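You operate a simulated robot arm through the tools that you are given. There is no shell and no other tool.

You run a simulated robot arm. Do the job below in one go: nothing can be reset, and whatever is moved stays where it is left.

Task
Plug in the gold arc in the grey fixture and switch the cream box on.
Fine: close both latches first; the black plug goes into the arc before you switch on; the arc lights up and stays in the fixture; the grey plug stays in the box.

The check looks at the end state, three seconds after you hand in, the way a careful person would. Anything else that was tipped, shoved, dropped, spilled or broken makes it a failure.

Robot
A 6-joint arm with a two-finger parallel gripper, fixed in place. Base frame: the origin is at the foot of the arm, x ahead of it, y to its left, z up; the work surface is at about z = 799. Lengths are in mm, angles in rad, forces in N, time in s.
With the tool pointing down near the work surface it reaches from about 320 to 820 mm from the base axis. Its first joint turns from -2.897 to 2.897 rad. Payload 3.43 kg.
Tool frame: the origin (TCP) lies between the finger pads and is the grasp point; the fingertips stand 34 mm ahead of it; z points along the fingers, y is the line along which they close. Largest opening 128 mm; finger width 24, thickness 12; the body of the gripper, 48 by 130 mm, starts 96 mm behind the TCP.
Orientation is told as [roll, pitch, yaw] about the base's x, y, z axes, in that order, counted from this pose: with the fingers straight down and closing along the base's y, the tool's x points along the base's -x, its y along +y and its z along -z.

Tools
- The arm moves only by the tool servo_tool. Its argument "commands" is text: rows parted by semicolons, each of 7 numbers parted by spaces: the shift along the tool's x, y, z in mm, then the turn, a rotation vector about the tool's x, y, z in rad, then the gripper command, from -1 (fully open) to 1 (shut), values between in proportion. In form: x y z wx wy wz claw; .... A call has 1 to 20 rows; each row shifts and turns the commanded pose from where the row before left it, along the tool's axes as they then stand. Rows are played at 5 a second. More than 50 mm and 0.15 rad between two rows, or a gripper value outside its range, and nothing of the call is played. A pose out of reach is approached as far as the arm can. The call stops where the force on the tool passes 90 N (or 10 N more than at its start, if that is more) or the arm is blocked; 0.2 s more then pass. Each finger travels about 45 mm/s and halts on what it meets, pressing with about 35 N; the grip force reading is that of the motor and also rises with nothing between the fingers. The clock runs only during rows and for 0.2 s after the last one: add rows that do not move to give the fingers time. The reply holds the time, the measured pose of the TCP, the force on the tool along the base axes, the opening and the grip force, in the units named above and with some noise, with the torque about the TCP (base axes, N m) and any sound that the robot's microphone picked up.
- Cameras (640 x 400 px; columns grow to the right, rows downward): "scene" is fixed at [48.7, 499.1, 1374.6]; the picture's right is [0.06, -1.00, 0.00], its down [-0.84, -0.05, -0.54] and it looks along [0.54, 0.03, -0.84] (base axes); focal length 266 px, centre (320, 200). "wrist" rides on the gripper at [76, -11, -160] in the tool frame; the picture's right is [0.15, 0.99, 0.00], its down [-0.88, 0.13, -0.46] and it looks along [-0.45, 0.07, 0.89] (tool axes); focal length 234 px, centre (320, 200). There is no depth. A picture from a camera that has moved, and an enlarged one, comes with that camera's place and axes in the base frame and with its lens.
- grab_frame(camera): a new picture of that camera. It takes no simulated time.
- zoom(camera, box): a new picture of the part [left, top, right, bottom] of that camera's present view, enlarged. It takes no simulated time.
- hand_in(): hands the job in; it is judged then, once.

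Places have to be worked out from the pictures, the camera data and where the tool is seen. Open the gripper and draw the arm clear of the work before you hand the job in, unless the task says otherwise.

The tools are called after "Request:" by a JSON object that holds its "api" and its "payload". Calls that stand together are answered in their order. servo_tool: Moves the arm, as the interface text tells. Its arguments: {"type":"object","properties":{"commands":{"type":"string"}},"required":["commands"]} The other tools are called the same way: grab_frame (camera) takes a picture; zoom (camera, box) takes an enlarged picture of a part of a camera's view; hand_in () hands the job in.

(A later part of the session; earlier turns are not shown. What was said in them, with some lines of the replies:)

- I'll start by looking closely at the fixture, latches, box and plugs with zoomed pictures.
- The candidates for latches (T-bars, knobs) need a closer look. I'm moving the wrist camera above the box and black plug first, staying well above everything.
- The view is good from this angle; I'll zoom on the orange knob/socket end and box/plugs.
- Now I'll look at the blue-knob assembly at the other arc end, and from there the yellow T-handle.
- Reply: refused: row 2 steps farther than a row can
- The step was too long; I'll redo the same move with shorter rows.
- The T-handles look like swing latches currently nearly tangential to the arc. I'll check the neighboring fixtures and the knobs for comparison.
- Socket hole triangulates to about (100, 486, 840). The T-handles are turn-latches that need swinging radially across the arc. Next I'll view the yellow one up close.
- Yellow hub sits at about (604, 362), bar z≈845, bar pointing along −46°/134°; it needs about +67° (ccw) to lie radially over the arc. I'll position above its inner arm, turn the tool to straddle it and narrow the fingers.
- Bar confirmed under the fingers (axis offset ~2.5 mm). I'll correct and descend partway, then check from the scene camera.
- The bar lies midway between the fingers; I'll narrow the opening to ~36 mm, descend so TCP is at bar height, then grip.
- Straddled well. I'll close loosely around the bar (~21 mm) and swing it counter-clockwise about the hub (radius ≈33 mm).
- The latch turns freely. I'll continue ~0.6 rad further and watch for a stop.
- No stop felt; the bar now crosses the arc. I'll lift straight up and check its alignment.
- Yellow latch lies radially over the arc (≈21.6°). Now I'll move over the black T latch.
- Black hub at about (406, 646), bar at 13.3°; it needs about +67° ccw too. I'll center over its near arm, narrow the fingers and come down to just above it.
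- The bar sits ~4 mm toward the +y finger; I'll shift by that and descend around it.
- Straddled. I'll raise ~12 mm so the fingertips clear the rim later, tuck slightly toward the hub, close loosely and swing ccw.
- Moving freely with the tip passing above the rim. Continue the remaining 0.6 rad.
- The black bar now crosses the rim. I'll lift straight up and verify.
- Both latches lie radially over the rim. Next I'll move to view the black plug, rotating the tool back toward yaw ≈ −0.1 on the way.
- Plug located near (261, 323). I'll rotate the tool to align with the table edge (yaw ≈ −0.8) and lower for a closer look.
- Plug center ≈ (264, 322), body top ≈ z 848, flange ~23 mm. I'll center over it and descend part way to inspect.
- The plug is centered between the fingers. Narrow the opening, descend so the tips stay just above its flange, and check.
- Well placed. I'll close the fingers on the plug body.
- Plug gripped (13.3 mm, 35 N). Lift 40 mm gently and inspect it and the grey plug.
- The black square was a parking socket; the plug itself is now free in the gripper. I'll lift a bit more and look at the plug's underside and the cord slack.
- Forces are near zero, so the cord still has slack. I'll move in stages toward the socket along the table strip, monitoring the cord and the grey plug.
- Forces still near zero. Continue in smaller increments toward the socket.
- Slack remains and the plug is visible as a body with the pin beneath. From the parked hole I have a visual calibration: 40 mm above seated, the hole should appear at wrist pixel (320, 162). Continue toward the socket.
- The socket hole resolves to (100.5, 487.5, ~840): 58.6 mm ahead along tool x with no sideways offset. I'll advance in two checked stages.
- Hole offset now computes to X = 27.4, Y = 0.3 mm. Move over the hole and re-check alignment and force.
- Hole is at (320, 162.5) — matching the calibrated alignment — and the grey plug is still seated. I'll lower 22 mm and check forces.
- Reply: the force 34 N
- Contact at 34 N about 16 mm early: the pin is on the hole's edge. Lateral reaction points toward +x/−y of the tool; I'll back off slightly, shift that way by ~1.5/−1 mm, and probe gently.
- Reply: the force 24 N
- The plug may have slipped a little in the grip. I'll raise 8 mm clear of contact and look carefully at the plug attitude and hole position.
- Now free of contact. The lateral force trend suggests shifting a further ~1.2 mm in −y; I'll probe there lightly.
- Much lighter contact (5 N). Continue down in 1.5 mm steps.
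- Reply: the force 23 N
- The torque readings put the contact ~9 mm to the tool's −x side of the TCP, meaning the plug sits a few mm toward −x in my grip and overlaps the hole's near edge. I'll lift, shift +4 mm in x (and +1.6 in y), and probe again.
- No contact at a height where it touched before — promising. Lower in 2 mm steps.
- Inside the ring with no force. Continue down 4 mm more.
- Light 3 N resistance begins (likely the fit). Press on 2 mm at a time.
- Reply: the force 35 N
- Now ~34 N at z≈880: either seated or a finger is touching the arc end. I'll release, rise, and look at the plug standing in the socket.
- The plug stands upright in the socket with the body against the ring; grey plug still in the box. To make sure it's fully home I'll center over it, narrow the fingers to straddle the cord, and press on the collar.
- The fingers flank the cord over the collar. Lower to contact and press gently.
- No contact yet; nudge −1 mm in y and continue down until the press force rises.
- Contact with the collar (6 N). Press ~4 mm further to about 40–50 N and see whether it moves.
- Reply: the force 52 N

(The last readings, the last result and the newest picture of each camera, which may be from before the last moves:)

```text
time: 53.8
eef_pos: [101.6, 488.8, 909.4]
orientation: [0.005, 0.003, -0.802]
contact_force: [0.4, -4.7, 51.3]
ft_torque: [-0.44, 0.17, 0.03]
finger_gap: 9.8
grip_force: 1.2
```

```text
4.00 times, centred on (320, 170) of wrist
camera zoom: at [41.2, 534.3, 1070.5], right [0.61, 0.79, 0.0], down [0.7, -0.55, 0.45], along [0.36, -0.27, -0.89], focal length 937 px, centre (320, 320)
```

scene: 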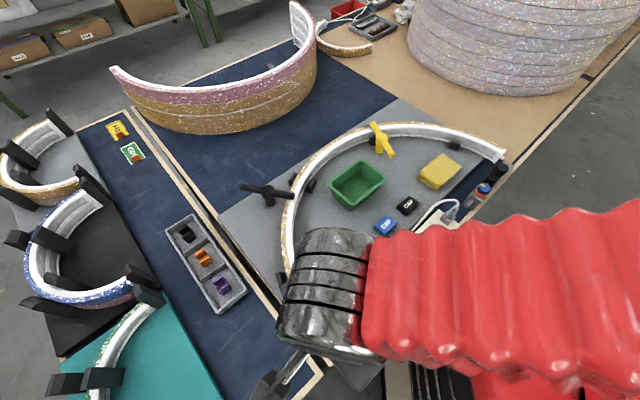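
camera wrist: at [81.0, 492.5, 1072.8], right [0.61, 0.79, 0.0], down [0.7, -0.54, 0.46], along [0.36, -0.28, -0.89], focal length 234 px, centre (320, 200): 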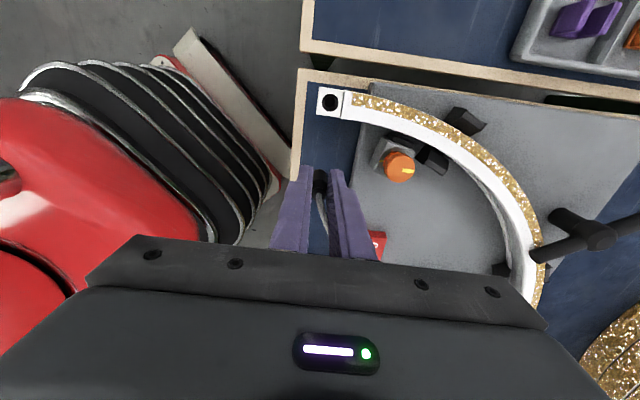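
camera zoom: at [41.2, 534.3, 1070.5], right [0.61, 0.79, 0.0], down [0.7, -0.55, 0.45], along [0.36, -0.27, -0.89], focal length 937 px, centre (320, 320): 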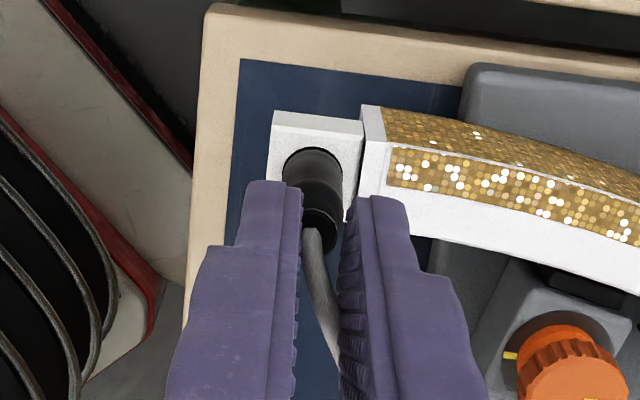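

Hard stop at 51 N without movement — the plug is fully seated. Rise away and inspect the scene, then go to the switch.

Request:
{"api": "servo_tool", "payload": {"commands": "0 0 -10 0 0 0 0.8; 0 0 -30 0 0 0 0.7; 0 0 -40 0 0 0 0.7; -40 0 -20 0 0 0 0.7; -40 0 0 0 0 0 0.7; -40 0 0 0 0 0 0.7; -40 0 0 0 0 0 0.7; 0 0 0 0 0 0 0.9"}}

Request:
{"api": "grab_frame", "payload": {"camera": "wrist"}}

Request:
{"api": "grab_frame", "payload": {"camera": "scene"}}

Request:
{"api": "zoom", "payload": {"camera": "scene", "box": [260, 290, 380, 370]}}

```text
time: 55.6
eef_pos: [212.3, 372.2, 1007.9]
orientation: [-0.001, 0.0, -0.804]
contact_force: [0.1, 0.9, 0.8]
ft_torque: [-0.02, 0.01, 0.03]
finger_gap: 6.6
grip_force: 0.0
```

```text
taken
camera wrist: at [151.0, 418.7, 1169.8], right [0.61, 0.79, 0.0], down [0.71, -0.54, 0.46], along [0.36, -0.28, -0.89], focal length 234 px, centre (320, 200)
```

wrist: 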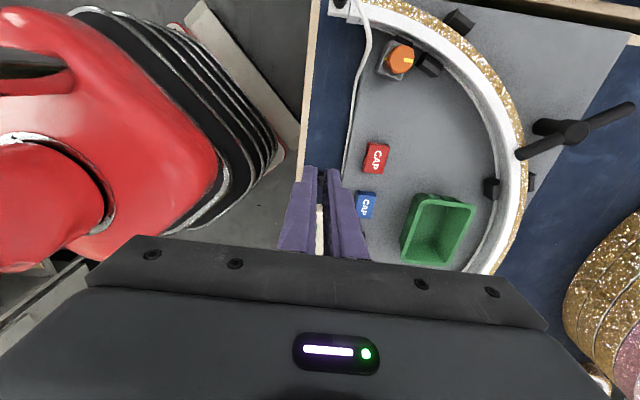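

```text
taken
```

scene: 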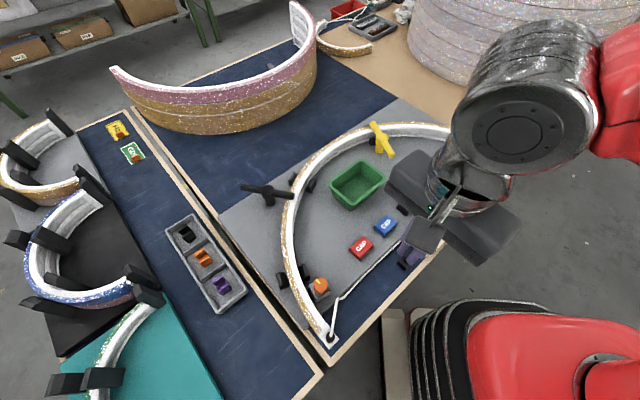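

```text
5.00 times, centred on (320, 330) of scene
camera zoom: at [48.7, 499.1, 1374.6], right [0.06, -1.0, 0.0], down [-0.84, -0.05, -0.54], along [0.54, 0.03, -0.84], focal length 1328 px, centre (320, -450)
```

zoom: 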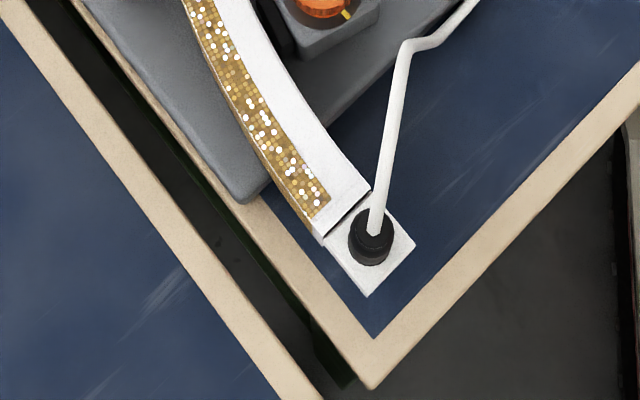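

Plug is seated with the cord slack, and the box untouched. Now move over the box to look at the switch.

Request:
{"api": "servo_tool", "payload": {"commands": "-40 0 0 0 0 0 1; -40 0 0 0 0 0 1; -40 3 0 0 0 0 1; -28 0 20 0 0 0 1; 0 0 20 0 0 0 1; 0 0 0 0 0 0 1"}}

Request:
{"api": "zoom", "payload": {"camera": "wrist", "box": [240, 80, 400, 240]}}

Request:
{"api": "grab_frame", "payload": {"camera": "wrist"}}

Request:
{"api": "zoom", "payload": {"camera": "scene", "box": [380, 180, 500, 280]}}

```text
time: 57.0
eef_pos: [317.6, 268.9, 967.0]
orientation: [0.001, 0.0, -0.804]
contact_force: [-0.2, 0.5, -0.9]
ft_torque: [0.01, -0.03, -0.02]
finger_gap: 0.0
grip_force: 32.8
```

```text
2.50 times, centred on (320, 160) of wrist
camera zoom: at [258.0, 315.6, 1127.9], right [0.61, 0.79, 0.0], down [0.71, -0.54, 0.46], along [0.36, -0.28, -0.89], focal length 585 px, centre (320, 300)
```

zoom: 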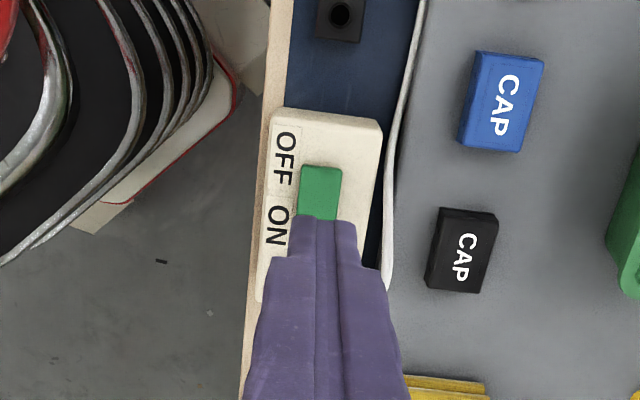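

```text
taken
camera wrist: at [258.0, 315.6, 1127.9], right [0.61, 0.79, 0.0], down [0.71, -0.54, 0.46], along [0.36, -0.28, -0.89], focal length 234 px, centre (320, 200)
```

wrist: 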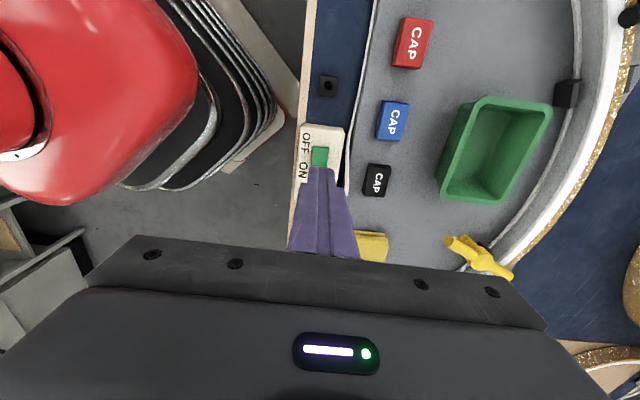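

```text
4.00 times, centred on (440, 230) of scene
camera zoom: at [48.7, 499.1, 1374.6], right [0.06, -1.0, 0.0], down [-0.84, -0.05, -0.54], along [0.54, 0.03, -0.84], focal length 1062 px, centre (-160, 80)
```

zoom: 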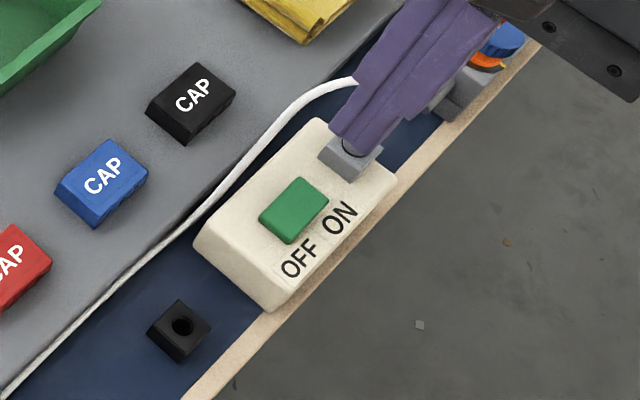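

The switch button is centered near (332, 254, z≈822) with ON toward the grey plug. I'll turn the tool 90° so a single 12-mm finger can press just the ON half, and open to ~70 mm.

Request:
{"api": "servo_tool", "payload": {"commands": "11.3 0 0 0 0 0 0.5; 0 0 0 0 0 -0.143 0; 0 0 0 0 0 -0.143 -0.094; 0 0 0 0 0 -0.143 -0.094; 0 0 0 0 0 -0.143 -0.094; 0 0 0 0 0 -0.143 -0.094; 0 0 0 0 0 -0.143 -0.094; 0 0 0 0 0 -0.143 -0.094; 0 0 0 0 0 -0.143 -0.094; 0 0 0 0 0 -0.143 -0.094; 0 0 0 0 0 -0.143 -0.094; 0 0 0 0 0 -0.141 -0.094; 0 0 40 0 0 0 -0.094; 0 0 20 0 0 0 -0.094; 0 0 0 0 0 0 -0.094"}}

Request:
{"api": "grab_frame", "payload": {"camera": "wrist"}}

Request:
{"api": "zoom", "payload": {"camera": "wrist", "box": [220, 80, 420, 240]}}

Request:
{"api": "zoom", "payload": {"camera": "scene", "box": [380, 180, 500, 280]}}

```text
time: 60.2
eef_pos: [309.5, 276.6, 907.2]
orientation: [0.0, 0.0, 0.767]
contact_force: [0.0, 0.3, 1.2]
ft_torque: [0.01, 0.01, 0.01]
finger_gap: 69.7
grip_force: 0.1
```

```text
taken
camera wrist: at [262.7, 216.1, 1068.3], right [-0.79, 0.61, 0.0], down [0.54, 0.71, 0.46], along [0.28, 0.36, -0.89], focal length 234 px, centre (320, 200)
```

wrist: 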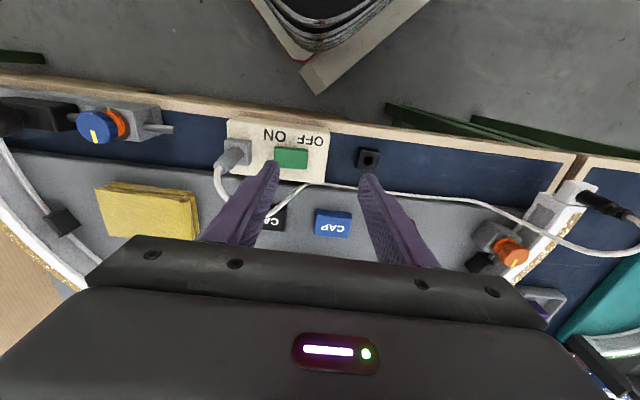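

```text
2.50 times, centred on (320, 160) of wrist
camera zoom: at [262.7, 216.1, 1068.3], right [-0.79, 0.61, 0.0], down [0.54, 0.71, 0.46], along [0.28, 0.36, -0.89], focal length 585 px, centre (320, 300)
```

zoom: 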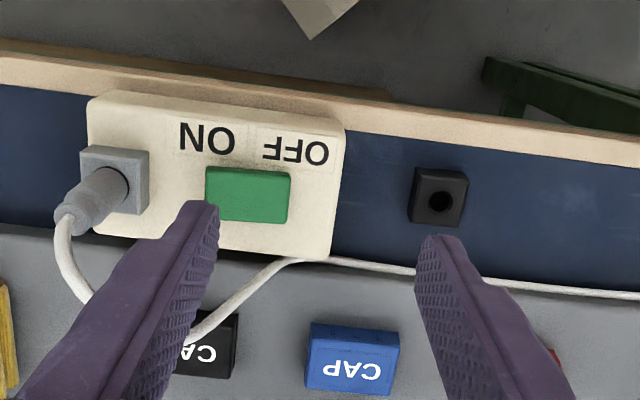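

```text
4.00 times, centred on (440, 230) of scene
camera zoom: at [48.7, 499.1, 1374.6], right [0.06, -1.0, 0.0], down [-0.84, -0.05, -0.54], along [0.54, 0.03, -0.84], focal length 1062 px, centre (-160, 80)
```

zoom: 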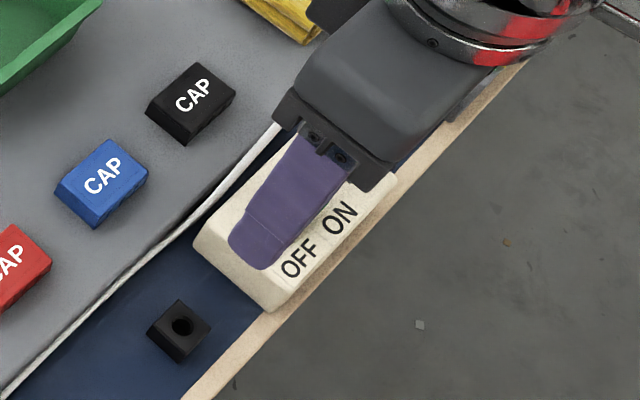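

The button's ON half is directly beneath the −y finger (target y≈−41 in tool frame). Shift −3 mm in x and descend to just above it.

Request:
{"api": "servo_tool", "payload": {"commands": "-3 0 15 0 0 0 -0.094; 0 0 15 0 0 0 -0.094; 0 0 8 0 0 0 -0.094; 0 0 0 0 0 0 -0.094"}}

Request:
{"api": "zoom", "payload": {"camera": "wrist", "box": [220, 80, 420, 240]}}

Request:
{"api": "zoom", "payload": {"camera": "scene", "box": [380, 180, 500, 280]}}

```text
time: 61.2
eef_pos: [312.8, 278.9, 871.0]
orientation: [0.0, 0.001, 0.768]
contact_force: [-0.5, -0.6, 0.4]
ft_torque: [0.04, 0.04, -0.02]
finger_gap: 70.2
grip_force: 0.1
```

```text
2.50 times, centred on (320, 160) of wrist
camera zoom: at [265.7, 218.6, 1031.1], right [-0.79, 0.61, 0.0], down [0.54, 0.71, 0.46], along [0.28, 0.36, -0.89], focal length 585 px, centre (320, 300)
```

zoom: 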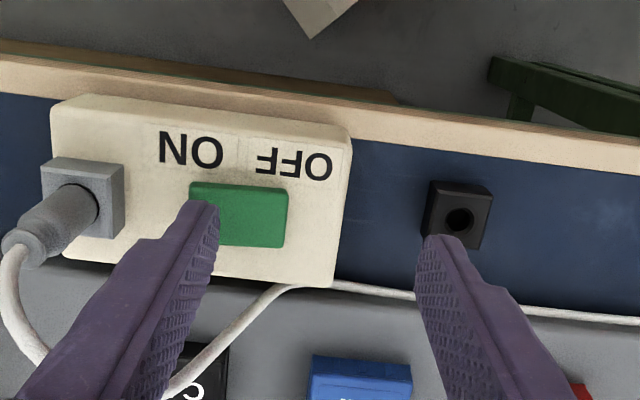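

```text
4.00 times, centred on (440, 230) of scene
camera zoom: at [48.7, 499.1, 1374.6], right [0.06, -1.0, 0.0], down [-0.84, -0.05, -0.54], along [0.54, 0.03, -0.84], focal length 1062 px, centre (-160, 80)
```

zoom: 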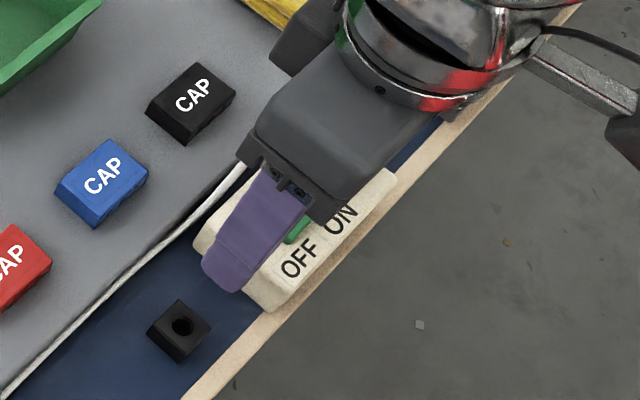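

Finger is above the ON end (which looks raised). Lower toward contact in small steps.

Request:
{"api": "servo_tool", "payload": {"commands": "0 0 3 0 0 0 -0.094; 0 0 3 0 0 0 -0.094; 0 0 2 0 0 0 -0.094; 0 0 0 0 0 0 -0.094"}}

```text
time: 62.2
eef_pos: [312.5, 278.8, 862.7]
orientation: [0.0, 0.0, 0.766]
contact_force: [0.5, -0.3, 0.3]
ft_torque: [-0.02, -0.03, 0.01]
finger_gap: 70.2
grip_force: 0.2
```

No contact yet at tip z≈829; continue 2 mm at a time.

Request:
{"api": "servo_tool", "payload": {"commands": "0 0 2 0 0 0 -0.094; 0 0 2 0 0 0 -0.094; 0 0 0 0 0 0 -0.094"}}

Request:
{"api": "zoom", "payload": {"camera": "wrist", "box": [220, 80, 420, 240]}}

```text
time: 63.1
eef_pos: [313.7, 279.4, 860.2]
orientation: [0.002, -0.002, 0.765]
contact_force: [-3.2, -6.1, 14.0]
ft_torque: [-0.69, -0.09, -0.22]
finger_gap: 71.1
grip_force: 0.7
stopped in row 3: the force on the tool passed its limit at 93 N (the readings are from after the stop); the commanded pose is now the measured one
```

```text
2.50 times, centred on (320, 160) of wrist
camera zoom: at [266.2, 218.8, 1021.2], right [-0.79, 0.61, 0.0], down [0.54, 0.7, 0.46], along [0.28, 0.36, -0.89], focal length 585 px, centre (320, 300)
```

zoom: 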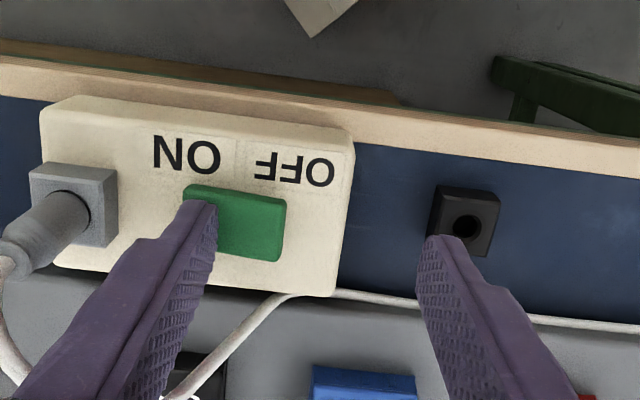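

The press hit firmly (93 N stop). Back off and check the switch state and arc light.

Request:
{"api": "servo_tool", "payload": {"commands": "0 0 -5 0 0 0 -0.094; 0 0 -25 0 0 0 -0.094; 0 0 -30 0 0 0 -0.094; 0 0 0 0 0 0 -0.094"}}

Request:
{"api": "grab_frame", "payload": {"camera": "scene"}}

Request:
{"api": "zoom", "payload": {"camera": "wrist", "box": [230, 100, 350, 210]}}

Request:
{"api": "grab_frame", "payload": {"camera": "wrist"}}

```text
time: 64.1
eef_pos: [314.2, 277.4, 919.1]
orientation: [0.0, -0.002, 0.766]
contact_force: [0.6, -0.5, -0.1]
ft_torque: [0.0, 0.0, 0.0]
finger_gap: 69.9
grip_force: 0.0
```

```text
taken
```

scene: 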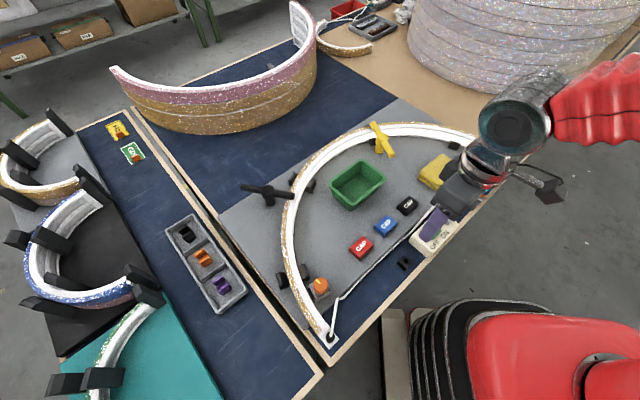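

```text
3.64 times, centred on (290, 155) of wrist
camera zoom: at [267.6, 216.3, 1080.0], right [-0.79, 0.61, 0.0], down [0.54, 0.7, 0.46], along [0.28, 0.36, -0.89], focal length 852 px, centre (429, 364)
```

zoom: 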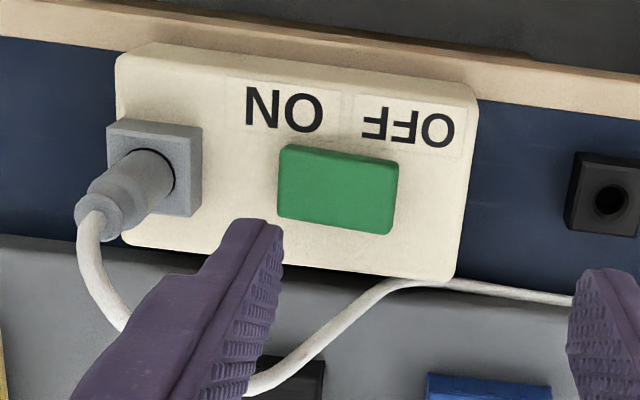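

```text
taken
camera wrist: at [267.6, 216.3, 1080.0], right [-0.79, 0.61, 0.0], down [0.54, 0.7, 0.46], along [0.28, 0.36, -0.89], focal length 234 px, centre (320, 200)
```

wrist: 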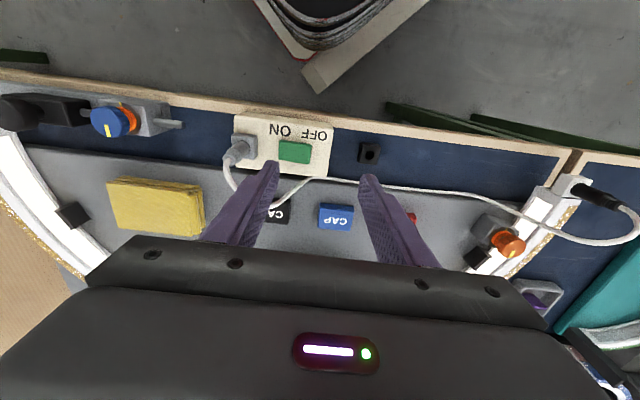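

The arc may have brightened; zoom in to compare.

Request:
{"api": "zoom", "payload": {"camera": "scene", "box": [270, 100, 500, 220]}}

Request:
{"api": "zoom", "payload": {"camera": "scene", "box": [380, 180, 500, 280]}}

Request:
{"api": "zoom", "payload": {"camera": "wrist", "box": [480, 160, 640, 280]}}

Request:
{"api": "zoom", "payload": {"camera": "scene", "box": [270, 220, 370, 360]}}

```text
2.78 times, centred on (385, 160) of scene
camera zoom: at [48.7, 499.1, 1374.6], right [0.06, -1.0, 0.0], down [-0.84, -0.05, -0.54], along [0.54, 0.03, -0.84], focal length 739 px, centre (139, 311)
```

zoom: 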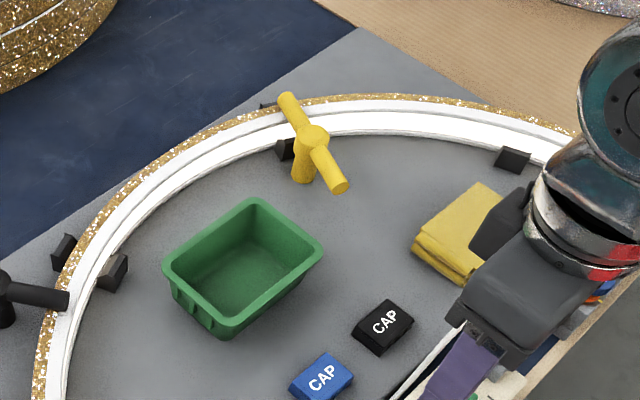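

```text
4.00 times, centred on (440, 230) of scene
camera zoom: at [48.7, 499.1, 1374.6], right [0.06, -1.0, 0.0], down [-0.84, -0.05, -0.54], along [0.54, 0.03, -0.84], focal length 1062 px, centre (-160, 80)
```

zoom: 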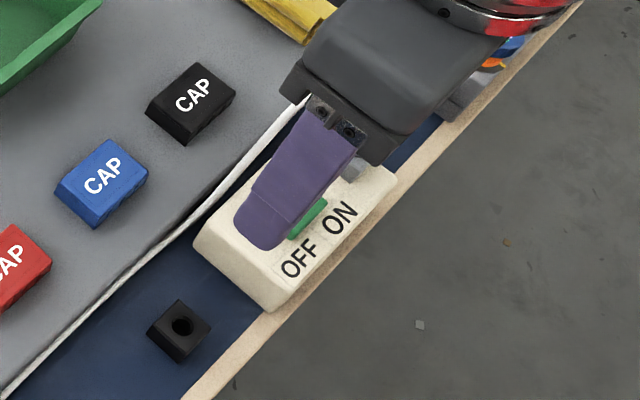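

```text
3.33 times, centred on (560, 220) of wrist
camera zoom: at [267.6, 216.3, 1080.0], right [-0.79, 0.61, 0.0], down [0.54, 0.7, 0.46], along [0.28, 0.36, -0.89], focal length 781 px, centre (-480, 133)
```

zoom: 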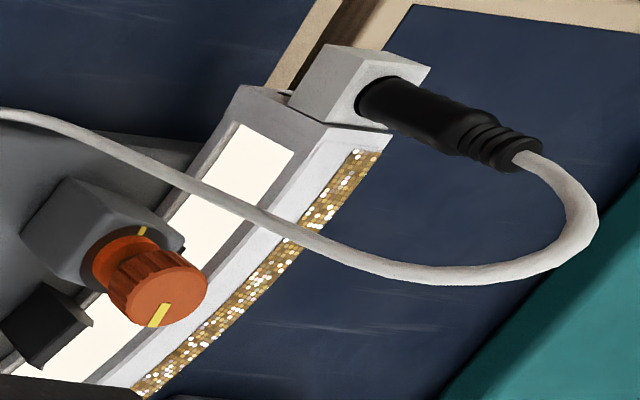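

```text
2.86 times, centred on (320, 290) of scene
camera zoom: at [48.7, 499.1, 1374.6], right [0.06, -1.0, 0.0], down [-0.84, -0.05, -0.54], along [0.54, 0.03, -0.84], focal length 759 px, centre (320, -57)
```

zoom: 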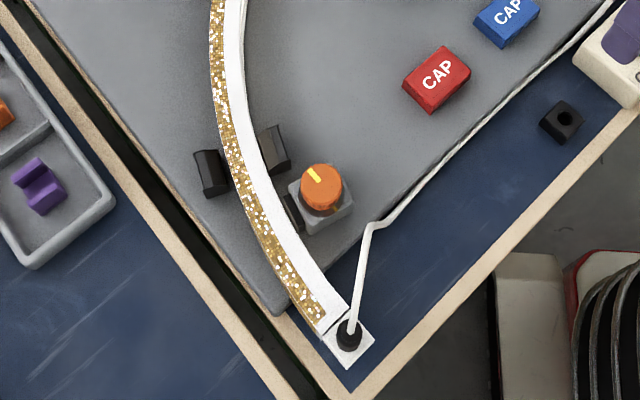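

The arc's inner panel is now glowing, the black plug is in its socket, the grey plug remains in the box, and both latches hold the rim. I'll open the gripper and withdraw upward.

Request:
{"api": "servo_tool", "payload": {"commands": "0 0 -40 0 0 0 -0.3; 0 0 -40 0 0 0 -0.6; 0 0 -40 0 0 0 -1; 0 0 -40 0 0 0 -1; 0 0 0 0 0 0 -1; 0 0 0 0 0 0 -1"}}

Request:
{"api": "grab_frame", "payload": {"camera": "scene"}}

Request:
{"api": "grab_frame", "payload": {"camera": "wrist"}}

```text
time: 65.5
eef_pos: [315.0, 277.4, 1079.7]
orientation: [0.0, -0.004, 0.766]
contact_force: [-0.5, -0.2, -0.5]
ft_torque: [0.03, 0.01, -0.04]
finger_gap: 127.9
grip_force: 0.1
```

```text
taken
```

scene: 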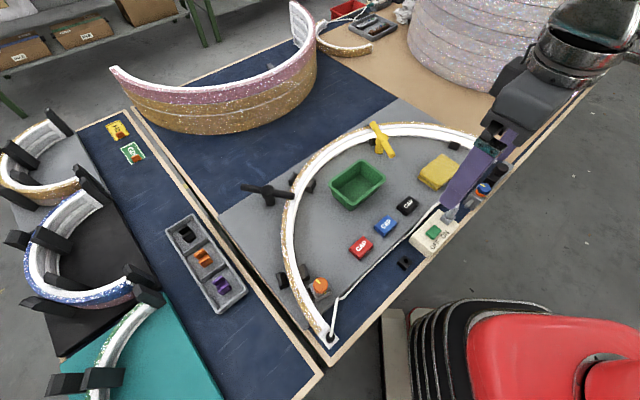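

```text
taken
camera wrist: at [267.4, 217.2, 1240.2], right [-0.79, 0.61, 0.0], down [0.54, 0.7, 0.46], along [0.28, 0.36, -0.89], focal length 234 px, centre (320, 200)
```

wrist: 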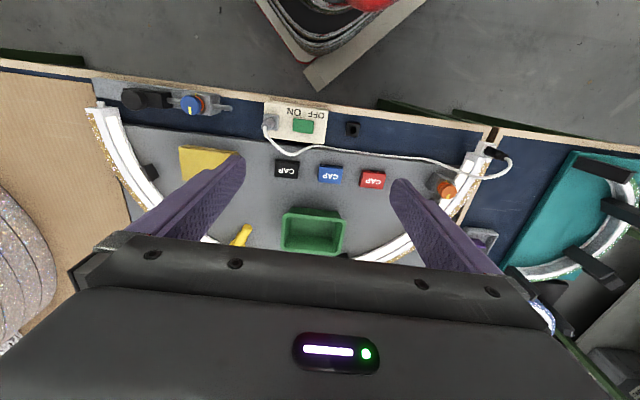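

Everything is in place: latches closed, arc lit with the black plug seated, grey plug in the box, other items untouched, and the arm is clear with the gripper open. Handing in.

Request:
{"api": "hand_in", "payload": {}}

```text
The job is handed in.
```

The gold arc is plugged in and lit, and the cream box is on. I handed the job in; no verdict came back.

- **Latches:** I took the yellow and black T-handles to be the two latches. I turned both across the arc's rim before plugging in, and they were still there in the last pictures. I left the orange and blue knobs alone.
- **Black plug:** It is seated in the socket at the arc's end. The first tries caught the edge of the hole. After I moved it over a few millimetres it went in, and it did not move when I pressed on it with about 50 N.
- **Switch:** I pressed the ON side after the plug was in. That press reached 93 N and the arm stopped itself. The arc lit, and the box shows no sign of having moved.
- **Grey plug and the rest:** The grey plug is still in the box, the arc is still in the fixture, and nothing else looks moved. The black plug's small parking block on the table is now empty.

The gripper is open and the arm is raised clear of the work.
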